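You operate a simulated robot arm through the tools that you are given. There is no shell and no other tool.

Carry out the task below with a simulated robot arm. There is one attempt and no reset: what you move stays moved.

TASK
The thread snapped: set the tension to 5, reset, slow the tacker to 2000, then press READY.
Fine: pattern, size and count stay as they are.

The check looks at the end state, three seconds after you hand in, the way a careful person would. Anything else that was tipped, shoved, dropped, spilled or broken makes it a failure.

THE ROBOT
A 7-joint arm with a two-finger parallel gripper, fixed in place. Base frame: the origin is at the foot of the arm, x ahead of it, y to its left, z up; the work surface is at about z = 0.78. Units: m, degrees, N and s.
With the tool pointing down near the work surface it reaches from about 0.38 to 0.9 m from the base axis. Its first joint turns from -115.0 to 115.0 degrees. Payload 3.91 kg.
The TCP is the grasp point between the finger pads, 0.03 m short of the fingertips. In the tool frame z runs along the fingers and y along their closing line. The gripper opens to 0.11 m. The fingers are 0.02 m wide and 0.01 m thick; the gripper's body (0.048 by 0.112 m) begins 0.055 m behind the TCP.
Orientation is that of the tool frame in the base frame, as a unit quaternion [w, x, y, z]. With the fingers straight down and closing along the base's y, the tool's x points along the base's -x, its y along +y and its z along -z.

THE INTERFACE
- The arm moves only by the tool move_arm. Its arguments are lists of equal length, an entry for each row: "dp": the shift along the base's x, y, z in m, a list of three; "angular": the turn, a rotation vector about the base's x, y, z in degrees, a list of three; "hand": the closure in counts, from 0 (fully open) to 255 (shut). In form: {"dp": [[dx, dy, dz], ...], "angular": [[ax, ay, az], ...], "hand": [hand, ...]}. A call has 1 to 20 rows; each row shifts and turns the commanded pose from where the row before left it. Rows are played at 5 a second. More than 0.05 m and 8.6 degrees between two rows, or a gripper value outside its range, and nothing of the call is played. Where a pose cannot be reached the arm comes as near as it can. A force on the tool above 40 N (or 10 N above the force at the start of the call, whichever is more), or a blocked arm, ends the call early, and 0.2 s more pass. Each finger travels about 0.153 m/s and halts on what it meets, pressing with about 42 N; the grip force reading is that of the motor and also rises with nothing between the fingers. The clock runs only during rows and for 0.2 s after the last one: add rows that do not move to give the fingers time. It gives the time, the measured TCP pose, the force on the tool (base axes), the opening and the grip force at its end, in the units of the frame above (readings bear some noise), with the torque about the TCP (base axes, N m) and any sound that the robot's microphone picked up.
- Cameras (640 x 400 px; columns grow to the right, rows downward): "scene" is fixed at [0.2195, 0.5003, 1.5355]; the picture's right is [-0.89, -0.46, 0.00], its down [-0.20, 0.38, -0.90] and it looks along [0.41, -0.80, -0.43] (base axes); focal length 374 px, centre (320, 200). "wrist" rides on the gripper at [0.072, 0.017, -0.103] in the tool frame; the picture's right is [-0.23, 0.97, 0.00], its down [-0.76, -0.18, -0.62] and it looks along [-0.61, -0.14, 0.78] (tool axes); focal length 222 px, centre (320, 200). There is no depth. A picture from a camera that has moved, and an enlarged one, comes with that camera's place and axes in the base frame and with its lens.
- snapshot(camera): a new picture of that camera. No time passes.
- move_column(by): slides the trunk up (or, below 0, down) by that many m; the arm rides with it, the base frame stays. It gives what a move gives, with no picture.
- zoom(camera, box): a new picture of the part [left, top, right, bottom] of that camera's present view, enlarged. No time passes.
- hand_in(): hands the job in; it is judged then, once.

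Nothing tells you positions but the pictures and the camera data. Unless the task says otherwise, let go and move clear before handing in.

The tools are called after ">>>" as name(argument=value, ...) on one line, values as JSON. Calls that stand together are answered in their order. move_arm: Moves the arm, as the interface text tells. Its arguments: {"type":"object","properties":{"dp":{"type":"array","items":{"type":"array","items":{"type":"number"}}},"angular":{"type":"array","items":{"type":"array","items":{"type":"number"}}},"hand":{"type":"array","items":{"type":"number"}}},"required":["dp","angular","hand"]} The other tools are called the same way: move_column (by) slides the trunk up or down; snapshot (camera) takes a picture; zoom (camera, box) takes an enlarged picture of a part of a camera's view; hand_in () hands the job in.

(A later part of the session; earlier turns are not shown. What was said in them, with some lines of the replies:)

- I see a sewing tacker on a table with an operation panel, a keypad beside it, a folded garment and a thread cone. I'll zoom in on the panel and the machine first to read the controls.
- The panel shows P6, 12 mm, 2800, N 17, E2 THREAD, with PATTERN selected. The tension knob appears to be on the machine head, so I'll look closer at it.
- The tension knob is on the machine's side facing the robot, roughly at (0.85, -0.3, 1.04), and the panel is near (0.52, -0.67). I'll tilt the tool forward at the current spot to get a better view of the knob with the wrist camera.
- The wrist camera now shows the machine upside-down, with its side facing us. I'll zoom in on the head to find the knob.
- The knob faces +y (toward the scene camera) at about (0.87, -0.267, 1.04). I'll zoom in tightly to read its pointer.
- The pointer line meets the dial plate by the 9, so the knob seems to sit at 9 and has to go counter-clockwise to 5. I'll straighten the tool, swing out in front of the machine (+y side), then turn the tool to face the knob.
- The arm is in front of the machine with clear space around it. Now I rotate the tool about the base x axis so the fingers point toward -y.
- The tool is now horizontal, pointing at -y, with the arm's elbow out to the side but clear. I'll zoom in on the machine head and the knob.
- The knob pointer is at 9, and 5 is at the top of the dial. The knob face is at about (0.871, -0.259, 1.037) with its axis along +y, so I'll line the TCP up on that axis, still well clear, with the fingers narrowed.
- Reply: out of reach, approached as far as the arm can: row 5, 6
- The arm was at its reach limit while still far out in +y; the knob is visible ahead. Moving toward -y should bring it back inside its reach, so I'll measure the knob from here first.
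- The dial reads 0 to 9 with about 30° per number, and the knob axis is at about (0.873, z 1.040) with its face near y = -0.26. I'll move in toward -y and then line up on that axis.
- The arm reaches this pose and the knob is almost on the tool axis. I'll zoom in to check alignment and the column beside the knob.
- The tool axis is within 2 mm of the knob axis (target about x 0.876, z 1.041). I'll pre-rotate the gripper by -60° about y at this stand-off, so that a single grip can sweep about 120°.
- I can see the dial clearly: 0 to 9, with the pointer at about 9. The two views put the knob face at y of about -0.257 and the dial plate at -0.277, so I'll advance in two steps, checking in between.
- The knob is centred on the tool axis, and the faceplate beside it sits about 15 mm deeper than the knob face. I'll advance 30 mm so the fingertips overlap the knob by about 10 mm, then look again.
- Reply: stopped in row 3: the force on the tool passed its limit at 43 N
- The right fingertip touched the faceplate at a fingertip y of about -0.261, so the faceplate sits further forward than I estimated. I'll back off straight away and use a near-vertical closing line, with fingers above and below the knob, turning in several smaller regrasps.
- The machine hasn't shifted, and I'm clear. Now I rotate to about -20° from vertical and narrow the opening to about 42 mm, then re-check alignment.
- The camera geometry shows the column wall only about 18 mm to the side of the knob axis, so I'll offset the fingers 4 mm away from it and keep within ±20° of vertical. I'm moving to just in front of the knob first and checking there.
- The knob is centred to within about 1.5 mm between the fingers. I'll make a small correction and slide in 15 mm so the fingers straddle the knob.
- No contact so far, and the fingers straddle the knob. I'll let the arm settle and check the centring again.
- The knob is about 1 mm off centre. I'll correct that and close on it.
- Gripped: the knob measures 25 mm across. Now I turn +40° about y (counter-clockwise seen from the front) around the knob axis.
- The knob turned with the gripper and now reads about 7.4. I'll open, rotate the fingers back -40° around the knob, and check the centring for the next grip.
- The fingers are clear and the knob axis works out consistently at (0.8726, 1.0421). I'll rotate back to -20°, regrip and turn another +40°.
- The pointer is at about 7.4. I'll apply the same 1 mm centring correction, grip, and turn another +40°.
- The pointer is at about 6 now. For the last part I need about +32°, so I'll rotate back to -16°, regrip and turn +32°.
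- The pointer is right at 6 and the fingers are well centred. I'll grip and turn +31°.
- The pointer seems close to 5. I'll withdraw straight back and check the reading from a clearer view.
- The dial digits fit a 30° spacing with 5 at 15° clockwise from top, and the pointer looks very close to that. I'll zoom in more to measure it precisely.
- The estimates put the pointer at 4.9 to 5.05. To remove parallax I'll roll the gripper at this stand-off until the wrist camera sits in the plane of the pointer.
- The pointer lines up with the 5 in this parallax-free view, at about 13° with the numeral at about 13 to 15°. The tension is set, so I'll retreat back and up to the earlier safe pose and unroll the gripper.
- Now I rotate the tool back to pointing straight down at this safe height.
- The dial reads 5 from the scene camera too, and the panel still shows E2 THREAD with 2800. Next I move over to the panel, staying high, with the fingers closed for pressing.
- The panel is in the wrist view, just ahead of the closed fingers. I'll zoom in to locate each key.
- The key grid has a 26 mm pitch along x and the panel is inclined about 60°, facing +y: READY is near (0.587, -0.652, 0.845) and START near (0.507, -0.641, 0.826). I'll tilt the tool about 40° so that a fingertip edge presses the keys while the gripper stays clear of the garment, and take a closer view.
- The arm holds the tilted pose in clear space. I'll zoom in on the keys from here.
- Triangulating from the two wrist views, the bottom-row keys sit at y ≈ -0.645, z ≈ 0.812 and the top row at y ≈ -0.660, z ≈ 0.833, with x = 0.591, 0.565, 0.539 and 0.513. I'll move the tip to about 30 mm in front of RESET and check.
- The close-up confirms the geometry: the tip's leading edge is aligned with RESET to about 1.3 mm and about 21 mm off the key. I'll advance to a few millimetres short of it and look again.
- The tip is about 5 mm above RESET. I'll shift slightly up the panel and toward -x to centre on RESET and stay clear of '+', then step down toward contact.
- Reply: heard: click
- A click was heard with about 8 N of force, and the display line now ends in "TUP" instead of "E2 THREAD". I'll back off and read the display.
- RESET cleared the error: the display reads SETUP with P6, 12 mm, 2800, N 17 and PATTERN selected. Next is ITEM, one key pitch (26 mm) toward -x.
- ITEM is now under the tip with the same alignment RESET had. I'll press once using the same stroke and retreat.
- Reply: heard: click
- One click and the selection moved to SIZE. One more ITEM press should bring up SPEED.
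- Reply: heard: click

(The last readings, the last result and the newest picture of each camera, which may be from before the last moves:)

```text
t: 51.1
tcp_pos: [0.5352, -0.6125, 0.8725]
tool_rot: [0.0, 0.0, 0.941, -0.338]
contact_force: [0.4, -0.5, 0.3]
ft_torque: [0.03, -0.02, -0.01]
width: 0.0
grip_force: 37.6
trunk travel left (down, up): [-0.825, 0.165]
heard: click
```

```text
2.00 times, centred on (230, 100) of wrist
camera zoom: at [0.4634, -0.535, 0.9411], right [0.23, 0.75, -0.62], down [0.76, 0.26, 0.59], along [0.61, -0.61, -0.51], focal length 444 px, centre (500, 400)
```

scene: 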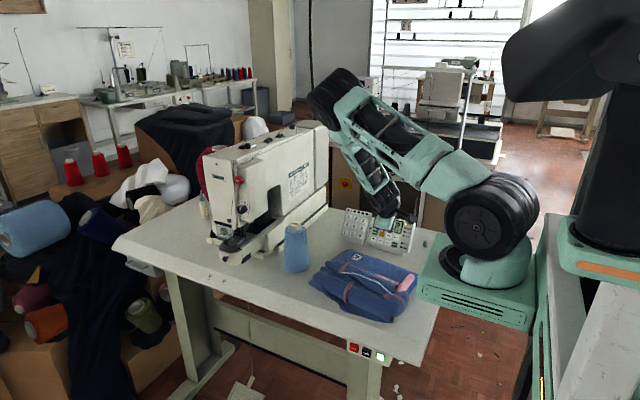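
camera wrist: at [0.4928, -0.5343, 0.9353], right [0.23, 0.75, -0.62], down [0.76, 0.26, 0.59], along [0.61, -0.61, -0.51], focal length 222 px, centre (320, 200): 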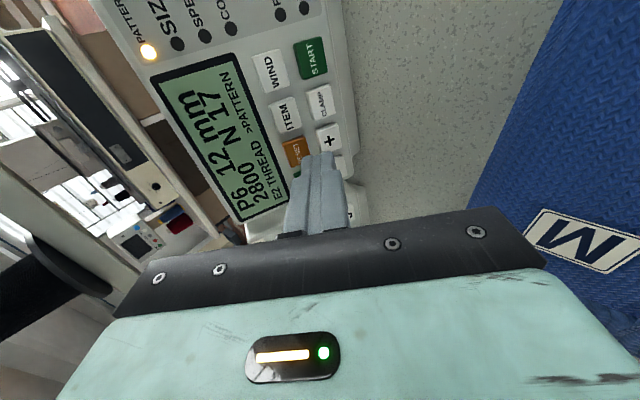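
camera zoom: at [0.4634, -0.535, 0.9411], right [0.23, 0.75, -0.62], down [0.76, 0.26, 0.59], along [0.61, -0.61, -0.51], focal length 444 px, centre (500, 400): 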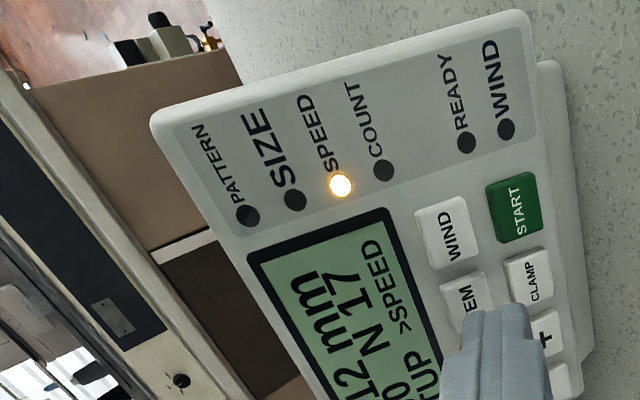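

SPEED is selected. Now I move to '-', two pitches toward +x and one row down, keeping the stand-off from the panel.

>>> move_arm(dp=[[0.026, 0, 0], [0.026, 0, 0], [0, 0.0081, -0.0116], [0, 0.0081, -0.0115], [0, 0, 0]], angular=[[0, 0, 0], [0, 0, 0], [0, 0, 0], [0, 0, 0], [0, 0, 0]], hand=[255, 255, 255, 255, 255])

>>> snapshot(camera="wrist")

>>> zoom(camera="wrist", box=[240, 70, 400, 190])

>>> zoom(camera="scene", box=[300, 170, 440, 300])

```text
t: 52.3
tcp_pos: [0.5877, -0.5954, 0.8496]
tool_rot: [0.0, 0.001, 0.941, -0.338]
contact_force: [0.3, -0.3, -0.2]
ft_torque: [-0.04, -0.02, 0.02]
width: 0.0001
grip_force: 36.9
trunk travel left (down, up): [-0.825, 0.165]
```

```text
taken
camera wrist: at [0.5159, -0.5182, 0.9179], right [0.23, 0.75, -0.62], down [0.76, 0.26, 0.59], along [0.61, -0.61, -0.51], focal length 222 px, centre (320, 200)
```

wrist: 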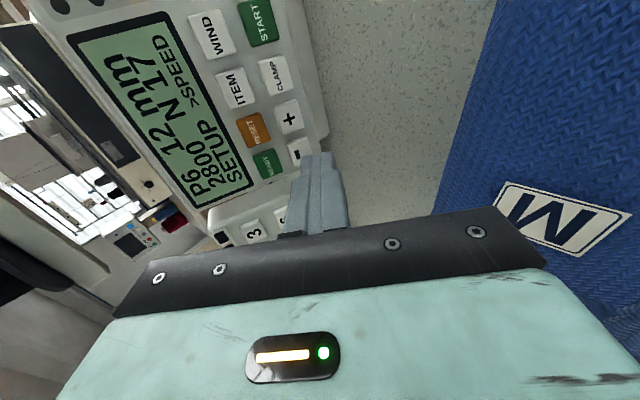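

```text
3.33 times, centred on (320, 130) of wrist
camera zoom: at [0.5159, -0.5182, 0.9179], right [0.23, 0.75, -0.62], down [0.76, 0.26, 0.59], along [0.61, -0.61, -0.51], focal length 740 px, centre (320, 433)
```

zoom: 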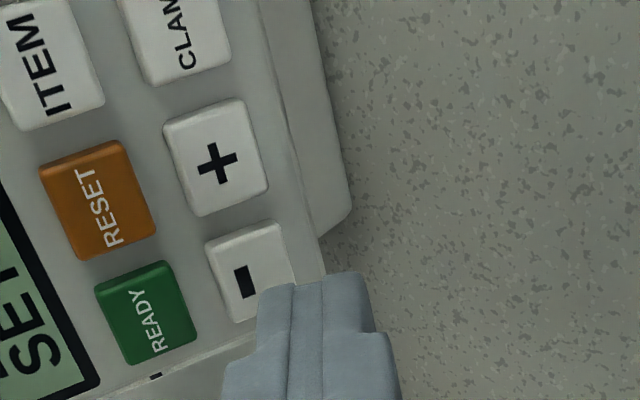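

```text
3.08 times, centred on (370, 235) of scene
camera zoom: at [0.2195, 0.5003, 1.5355], right [-0.89, -0.46, 0.0], down [-0.2, 0.38, -0.9], along [0.41, -0.8, -0.43], focal length 1149 px, centre (166, 92)
```

zoom: 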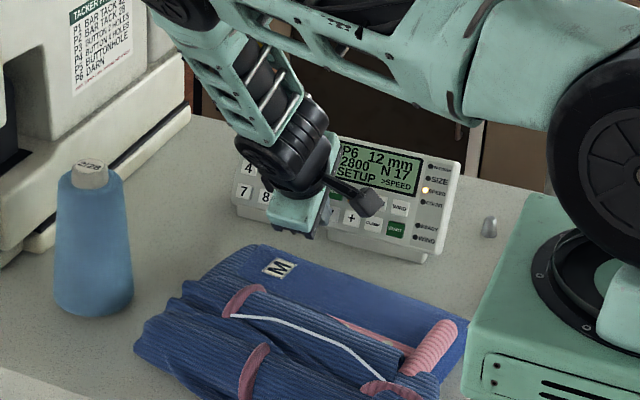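

'-' is centred under the leading edge and the display reads 2800 with >SPEED. I'll press once and check the step size.

>>> move_arm(dp=[[0, -0.0066, -0.0046], [0, -0.0066, -0.0046], [0, -0.004, -0.0028], [0, -0.003, -0.0021], [0, 0.0066, 0.0046], [0, 0.0066, 0.0046], [0, 0.007, 0.0049], [0, 0, 0]], angular=[[0, 0, 0], [0, 0, 0], [0, 0, 0], [0, 0, 0], [0, 0, 0], [0, 0, 0], [0, 0, 0], [0, 0, 0]], hand=[255, 255, 255, 255, 255, 255, 255, 255])

>>> zoom(camera="wrist", box=[50, 0, 330, 200])

```text
t: 54.1
tcp_pos: [0.5887, -0.5962, 0.849]
tool_rot: [0.0, 0.001, 0.941, -0.337]
contact_force: [-0.1, -0.7, -0.4]
ft_torque: [-0.04, -0.03, 0.02]
width: 0.0001
grip_force: 37.5
trunk travel left (down, up): [-0.825, 0.165]
heard: click
```

```text
2.00 times, centred on (190, 100) of wrist
camera zoom: at [0.5162, -0.5181, 0.918], right [0.23, 0.75, -0.62], down [0.76, 0.26, 0.59], along [0.61, -0.61, -0.51], focal length 444 px, centre (580, 400)
```

zoom: 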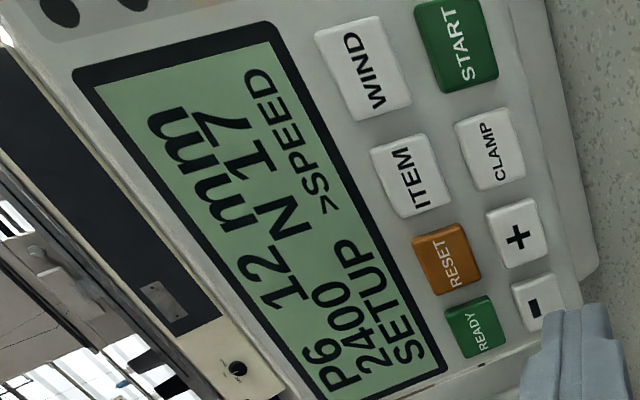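

One press took it from 2800 to 2400. One more should give 2000.

>>> move_arm(dp=[[0, -0.0066, -0.0046], [0, -0.0066, -0.0046], [0, -0.0043, -0.003], [0, -0.003, -0.0021], [0, 0.0066, 0.0046], [0, 0.0066, 0.0046], [0, 0.007, 0.0049], [0, 0, 0]], angular=[[0, 0, 0], [0, 0, 0], [0, 0, 0], [0, 0, 0], [0, 0, 0], [0, 0, 0], [0, 0, 0], [0, 0, 0]], hand=[255, 255, 255, 255, 255, 255, 255, 255])

>>> zoom(camera="wrist", box=[50, 0, 330, 200])

```text
t: 55.9
tcp_pos: [0.5874, -0.5967, 0.8492]
tool_rot: [0.0, 0.002, 0.941, -0.338]
contact_force: [0.1, -0.2, 0.6]
ft_torque: [0.01, -0.02, 0.02]
width: 0.0001
grip_force: 37.7
trunk travel left (down, up): [-0.825, 0.165]
heard: click
```

```text
2.00 times, centred on (190, 100) of wrist
camera zoom: at [0.516, -0.5187, 0.9186], right [0.23, 0.75, -0.62], down [0.76, 0.26, 0.59], along [0.61, -0.61, -0.51], focal length 444 px, centre (580, 400)
```

zoom: 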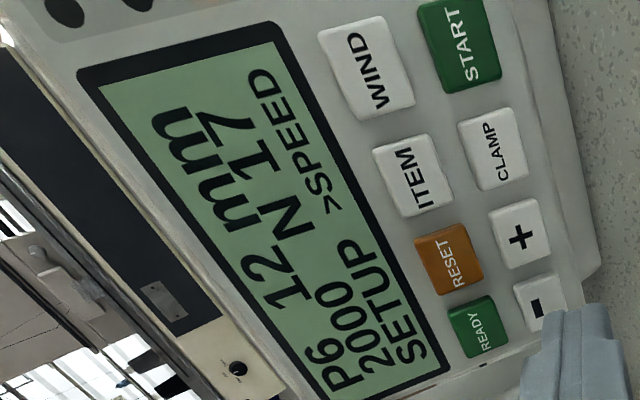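

The speed is 2000 with P6, 12 mm and N 17 unchanged. Now I move up one row to READY and check the alignment.

>>> move_arm(dp=[[0, -0.0081, 0.0116], [0, -0.0081, 0.0115], [0, 0, 0]], angular=[[0, 0, 0], [0, 0, 0], [0, 0, 0]], hand=[255, 255, 255])

>>> zoom(camera="wrist", box=[240, 70, 400, 190])

>>> snapshot(camera="wrist")

```text
t: 56.7
tcp_pos: [0.5875, -0.614, 0.873]
tool_rot: [0.001, 0.0, 0.941, -0.338]
contact_force: [0.4, -0.4, -0.7]
ft_torque: [0.03, -0.01, 0.01]
width: 0.0
grip_force: 37.6
trunk travel left (down, up): [-0.825, 0.165]
```

```text
3.33 times, centred on (320, 130) of wrist
camera zoom: at [0.5152, -0.5357, 0.9422], right [0.23, 0.75, -0.62], down [0.76, 0.26, 0.59], along [0.61, -0.61, -0.51], focal length 740 px, centre (320, 433)
```

zoom: 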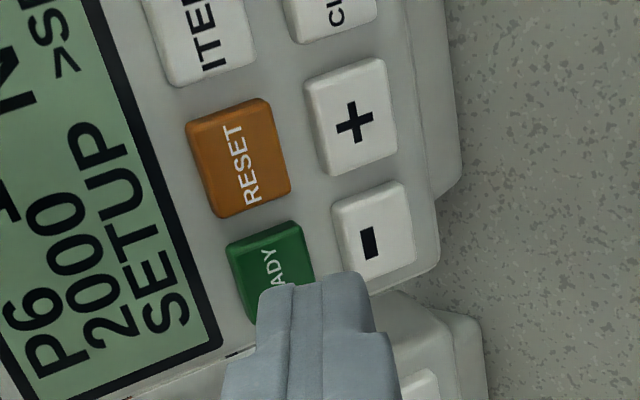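

```text
taken
camera wrist: at [0.5152, -0.5357, 0.9422], right [0.23, 0.75, -0.62], down [0.76, 0.26, 0.59], along [0.61, -0.61, -0.51], focal length 222 px, centre (320, 200)
```

wrist: 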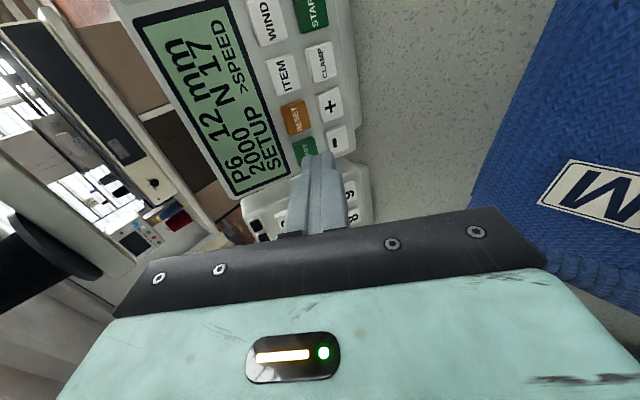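

READY is under the tip with the same alignment as the earlier keys. I'll press it once.

>>> move_arm(dp=[[0, -0.0066, -0.0046], [0, -0.0066, -0.0046], [0, -0.004, -0.0028], [0, -0.003, -0.0021], [0, 0.0066, 0.0046], [0, 0.0066, 0.0046], [0, 0.007, 0.0049], [0, 0, 0]], angular=[[0, 0, 0], [0, 0, 0], [0, 0, 0], [0, 0, 0], [0, 0, 0], [0, 0, 0], [0, 0, 0], [0, 0, 0]], hand=[255, 255, 255, 255, 255, 255, 255, 255])

>>> snapshot(camera="wrist")

>>> zoom(camera="scene", box=[330, 195, 430, 258])

```text
t: 58.5
tcp_pos: [0.5875, -0.6117, 0.8725]
tool_rot: [0.0, 0.001, 0.941, -0.338]
contact_force: [0.2, 0.9, 0.4]
ft_torque: [0.02, -0.02, 0.0]
width: 0.0
grip_force: 37.4
trunk travel left (down, up): [-0.825, 0.165]
heard: click
```

```text
taken
camera wrist: at [0.515, -0.5338, 0.9405], right [0.23, 0.75, -0.62], down [0.76, 0.26, 0.59], along [0.61, -0.61, -0.51], focal length 222 px, centre (320, 200)
```

wrist: 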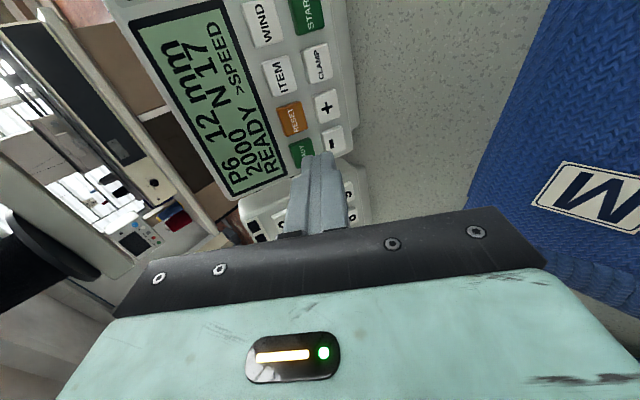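

```text
6.35 times, centred on (380, 226) of scene
camera zoom: at [0.2195, 0.5003, 1.5355], right [-0.89, -0.46, 0.0], down [-0.2, 0.38, -0.9], along [0.41, -0.8, -0.43], focal length 2372 px, centre (-61, 32)
```

zoom: 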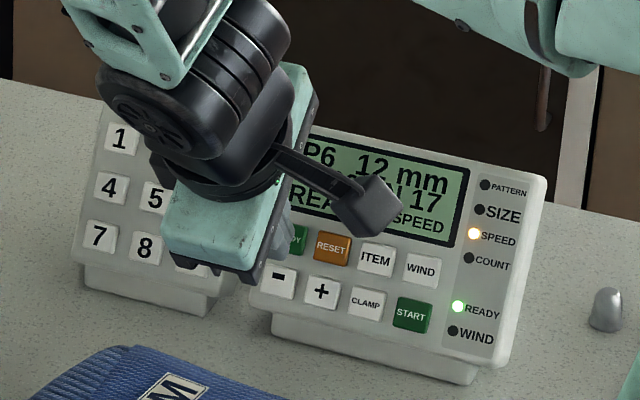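

The display shows READY with 2000 and the green READY lamp is on. I'll retreat the way I came and move clear.

>>> move_arm(dp=[[0, 0.0082, 0.0057], [-0.0215, 0.0143, 0.0195], [-0.0215, 0.0143, 0.0195], [-0.0215, 0.0143, 0.0195], [-0.0215, 0.0143, 0.0195], [0, -0.0108, 0.033], [0, -0.0108, 0.033], [0, -0.0108, 0.033], [0, -0.0108, 0.033], [0, -0.0108, 0.033], [0, -0.0108, 0.033], [-0.02, 0.035, 0.01], [-0.02, 0.035, 0.01], [-0.02, 0.035, 0.01], [-0.02, 0.035, 0.01], [-0.02, 0.035, 0.01], [0, 0, 0]], angular=[[0, 0, 0], [0, 0, 0], [0, 0, 0], [0, 0, 0], [0, 0, 0], [6.67, 0, 0], [6.67, 0, 0], [6.67, 0, 0], [6.67, 0, 0], [6.67, 0, 0], [6.2, 0, 0], [0, 0, 0], [0, 0, 0], [0, 0, 0], [0, 0, 0], [0, 0, 0], [0, 0, 0]], hand=[255, 255, 255, 255, 255, 255, 255, 255, 255, 255, 255, 200, 150, 100, 50, 0, 0])

>>> snapshot(camera="scene")

>>> zoom(camera="scene", box=[330, 195, 430, 258])

>>> zoom(camera="scene", box=[234, 198, 258, 218])

>>> zoom(camera="scene", box=[190, 110, 340, 270])

```text
t: 62.1
tcp_pos: [0.4009, -0.4321, 1.2047]
tool_rot: [0.0, 0.0, 1.0, 0.001]
contact_force: [-0.3, -0.8, -0.4]
ft_torque: [-0.05, 0.02, 0.01]
width: 0.1101
grip_force: 0.2
trunk travel left (down, up): [-0.825, 0.165]
```

```text
taken
```

scene: 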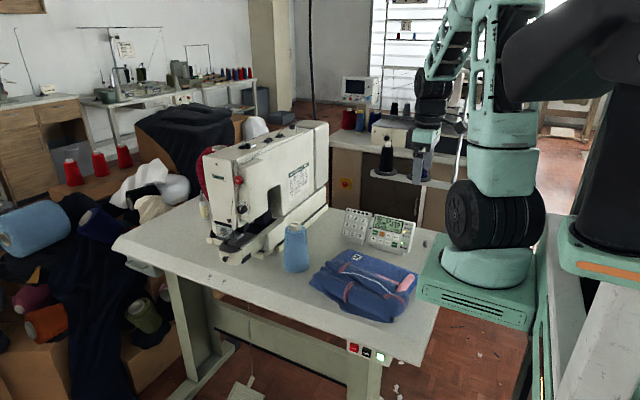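

```text
6.35 times, centred on (380, 226) of scene
camera zoom: at [0.2195, 0.5003, 1.5355], right [-0.89, -0.46, 0.0], down [-0.2, 0.38, -0.9], along [0.41, -0.8, -0.43], focal length 2372 px, centre (-61, 32)
```

zoom: 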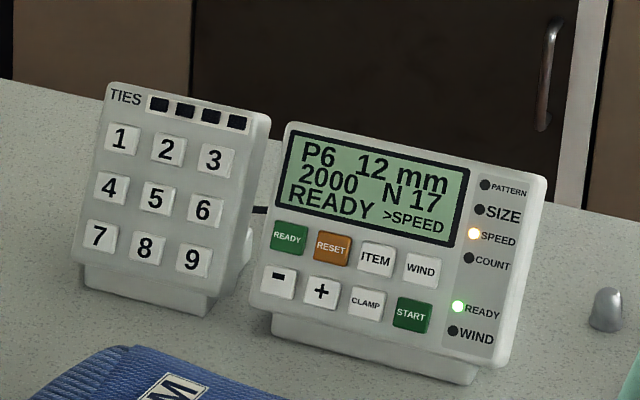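

```text
16.00 times, centred on (246, 208) of scene
camera zoom: at [0.2195, 0.5003, 1.5355], right [-0.89, -0.46, 0.0], down [-0.2, 0.38, -0.9], along [0.41, -0.8, -0.43], focal length 5976 px, centre (1504, 72)
```

zoom: 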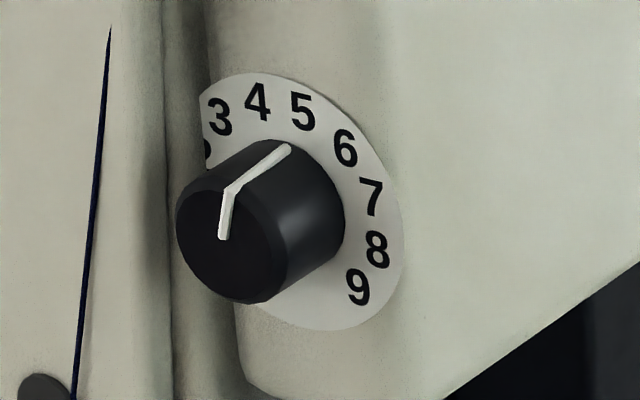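

```text
2.50 times, centred on (265, 190) of scene
camera zoom: at [0.2195, 0.5003, 1.5355], right [-0.89, -0.46, 0.0], down [-0.2, 0.38, -0.9], along [0.41, -0.8, -0.43], focal length 934 px, centre (458, 225)
```

zoom: 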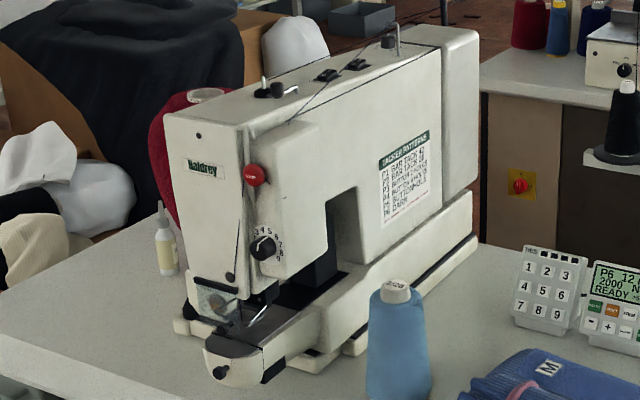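

All four steps are done. The tension pointer is on 5, the error is cleared, the speed reads 2000, and READY is shown with its lamp lit. P6, 12 mm and N 17 are unchanged, nothing else has moved and the arm is clear, so I'm handing in.

>>> hand_in()

```text
The job is handed in.
```

I finished the job and handed it in. The tacker shows READY with the green READY lamp on, at speed 2000 and tension 5.

- **Tension:** I turned the knob from about 9 down to 5. The pointer lines up with the 5 to within about a tenth of a division.
- **Reset:** RESET cleared the E2 THREAD error.
- **Speed:** I brought it down from 2800 to 2000.
- **Unchanged:** Pattern P6, size 12 mm and count N 17 are as they were.

While reaching for the knob, one finger pressed against the machine's faceplate with about 43 N, and the arm stopped and backed off. The pictures before and after show that the machine did not move. The STOP button was not touched and nothing else on the table was disturbed. The arm is clear with the gripper open.
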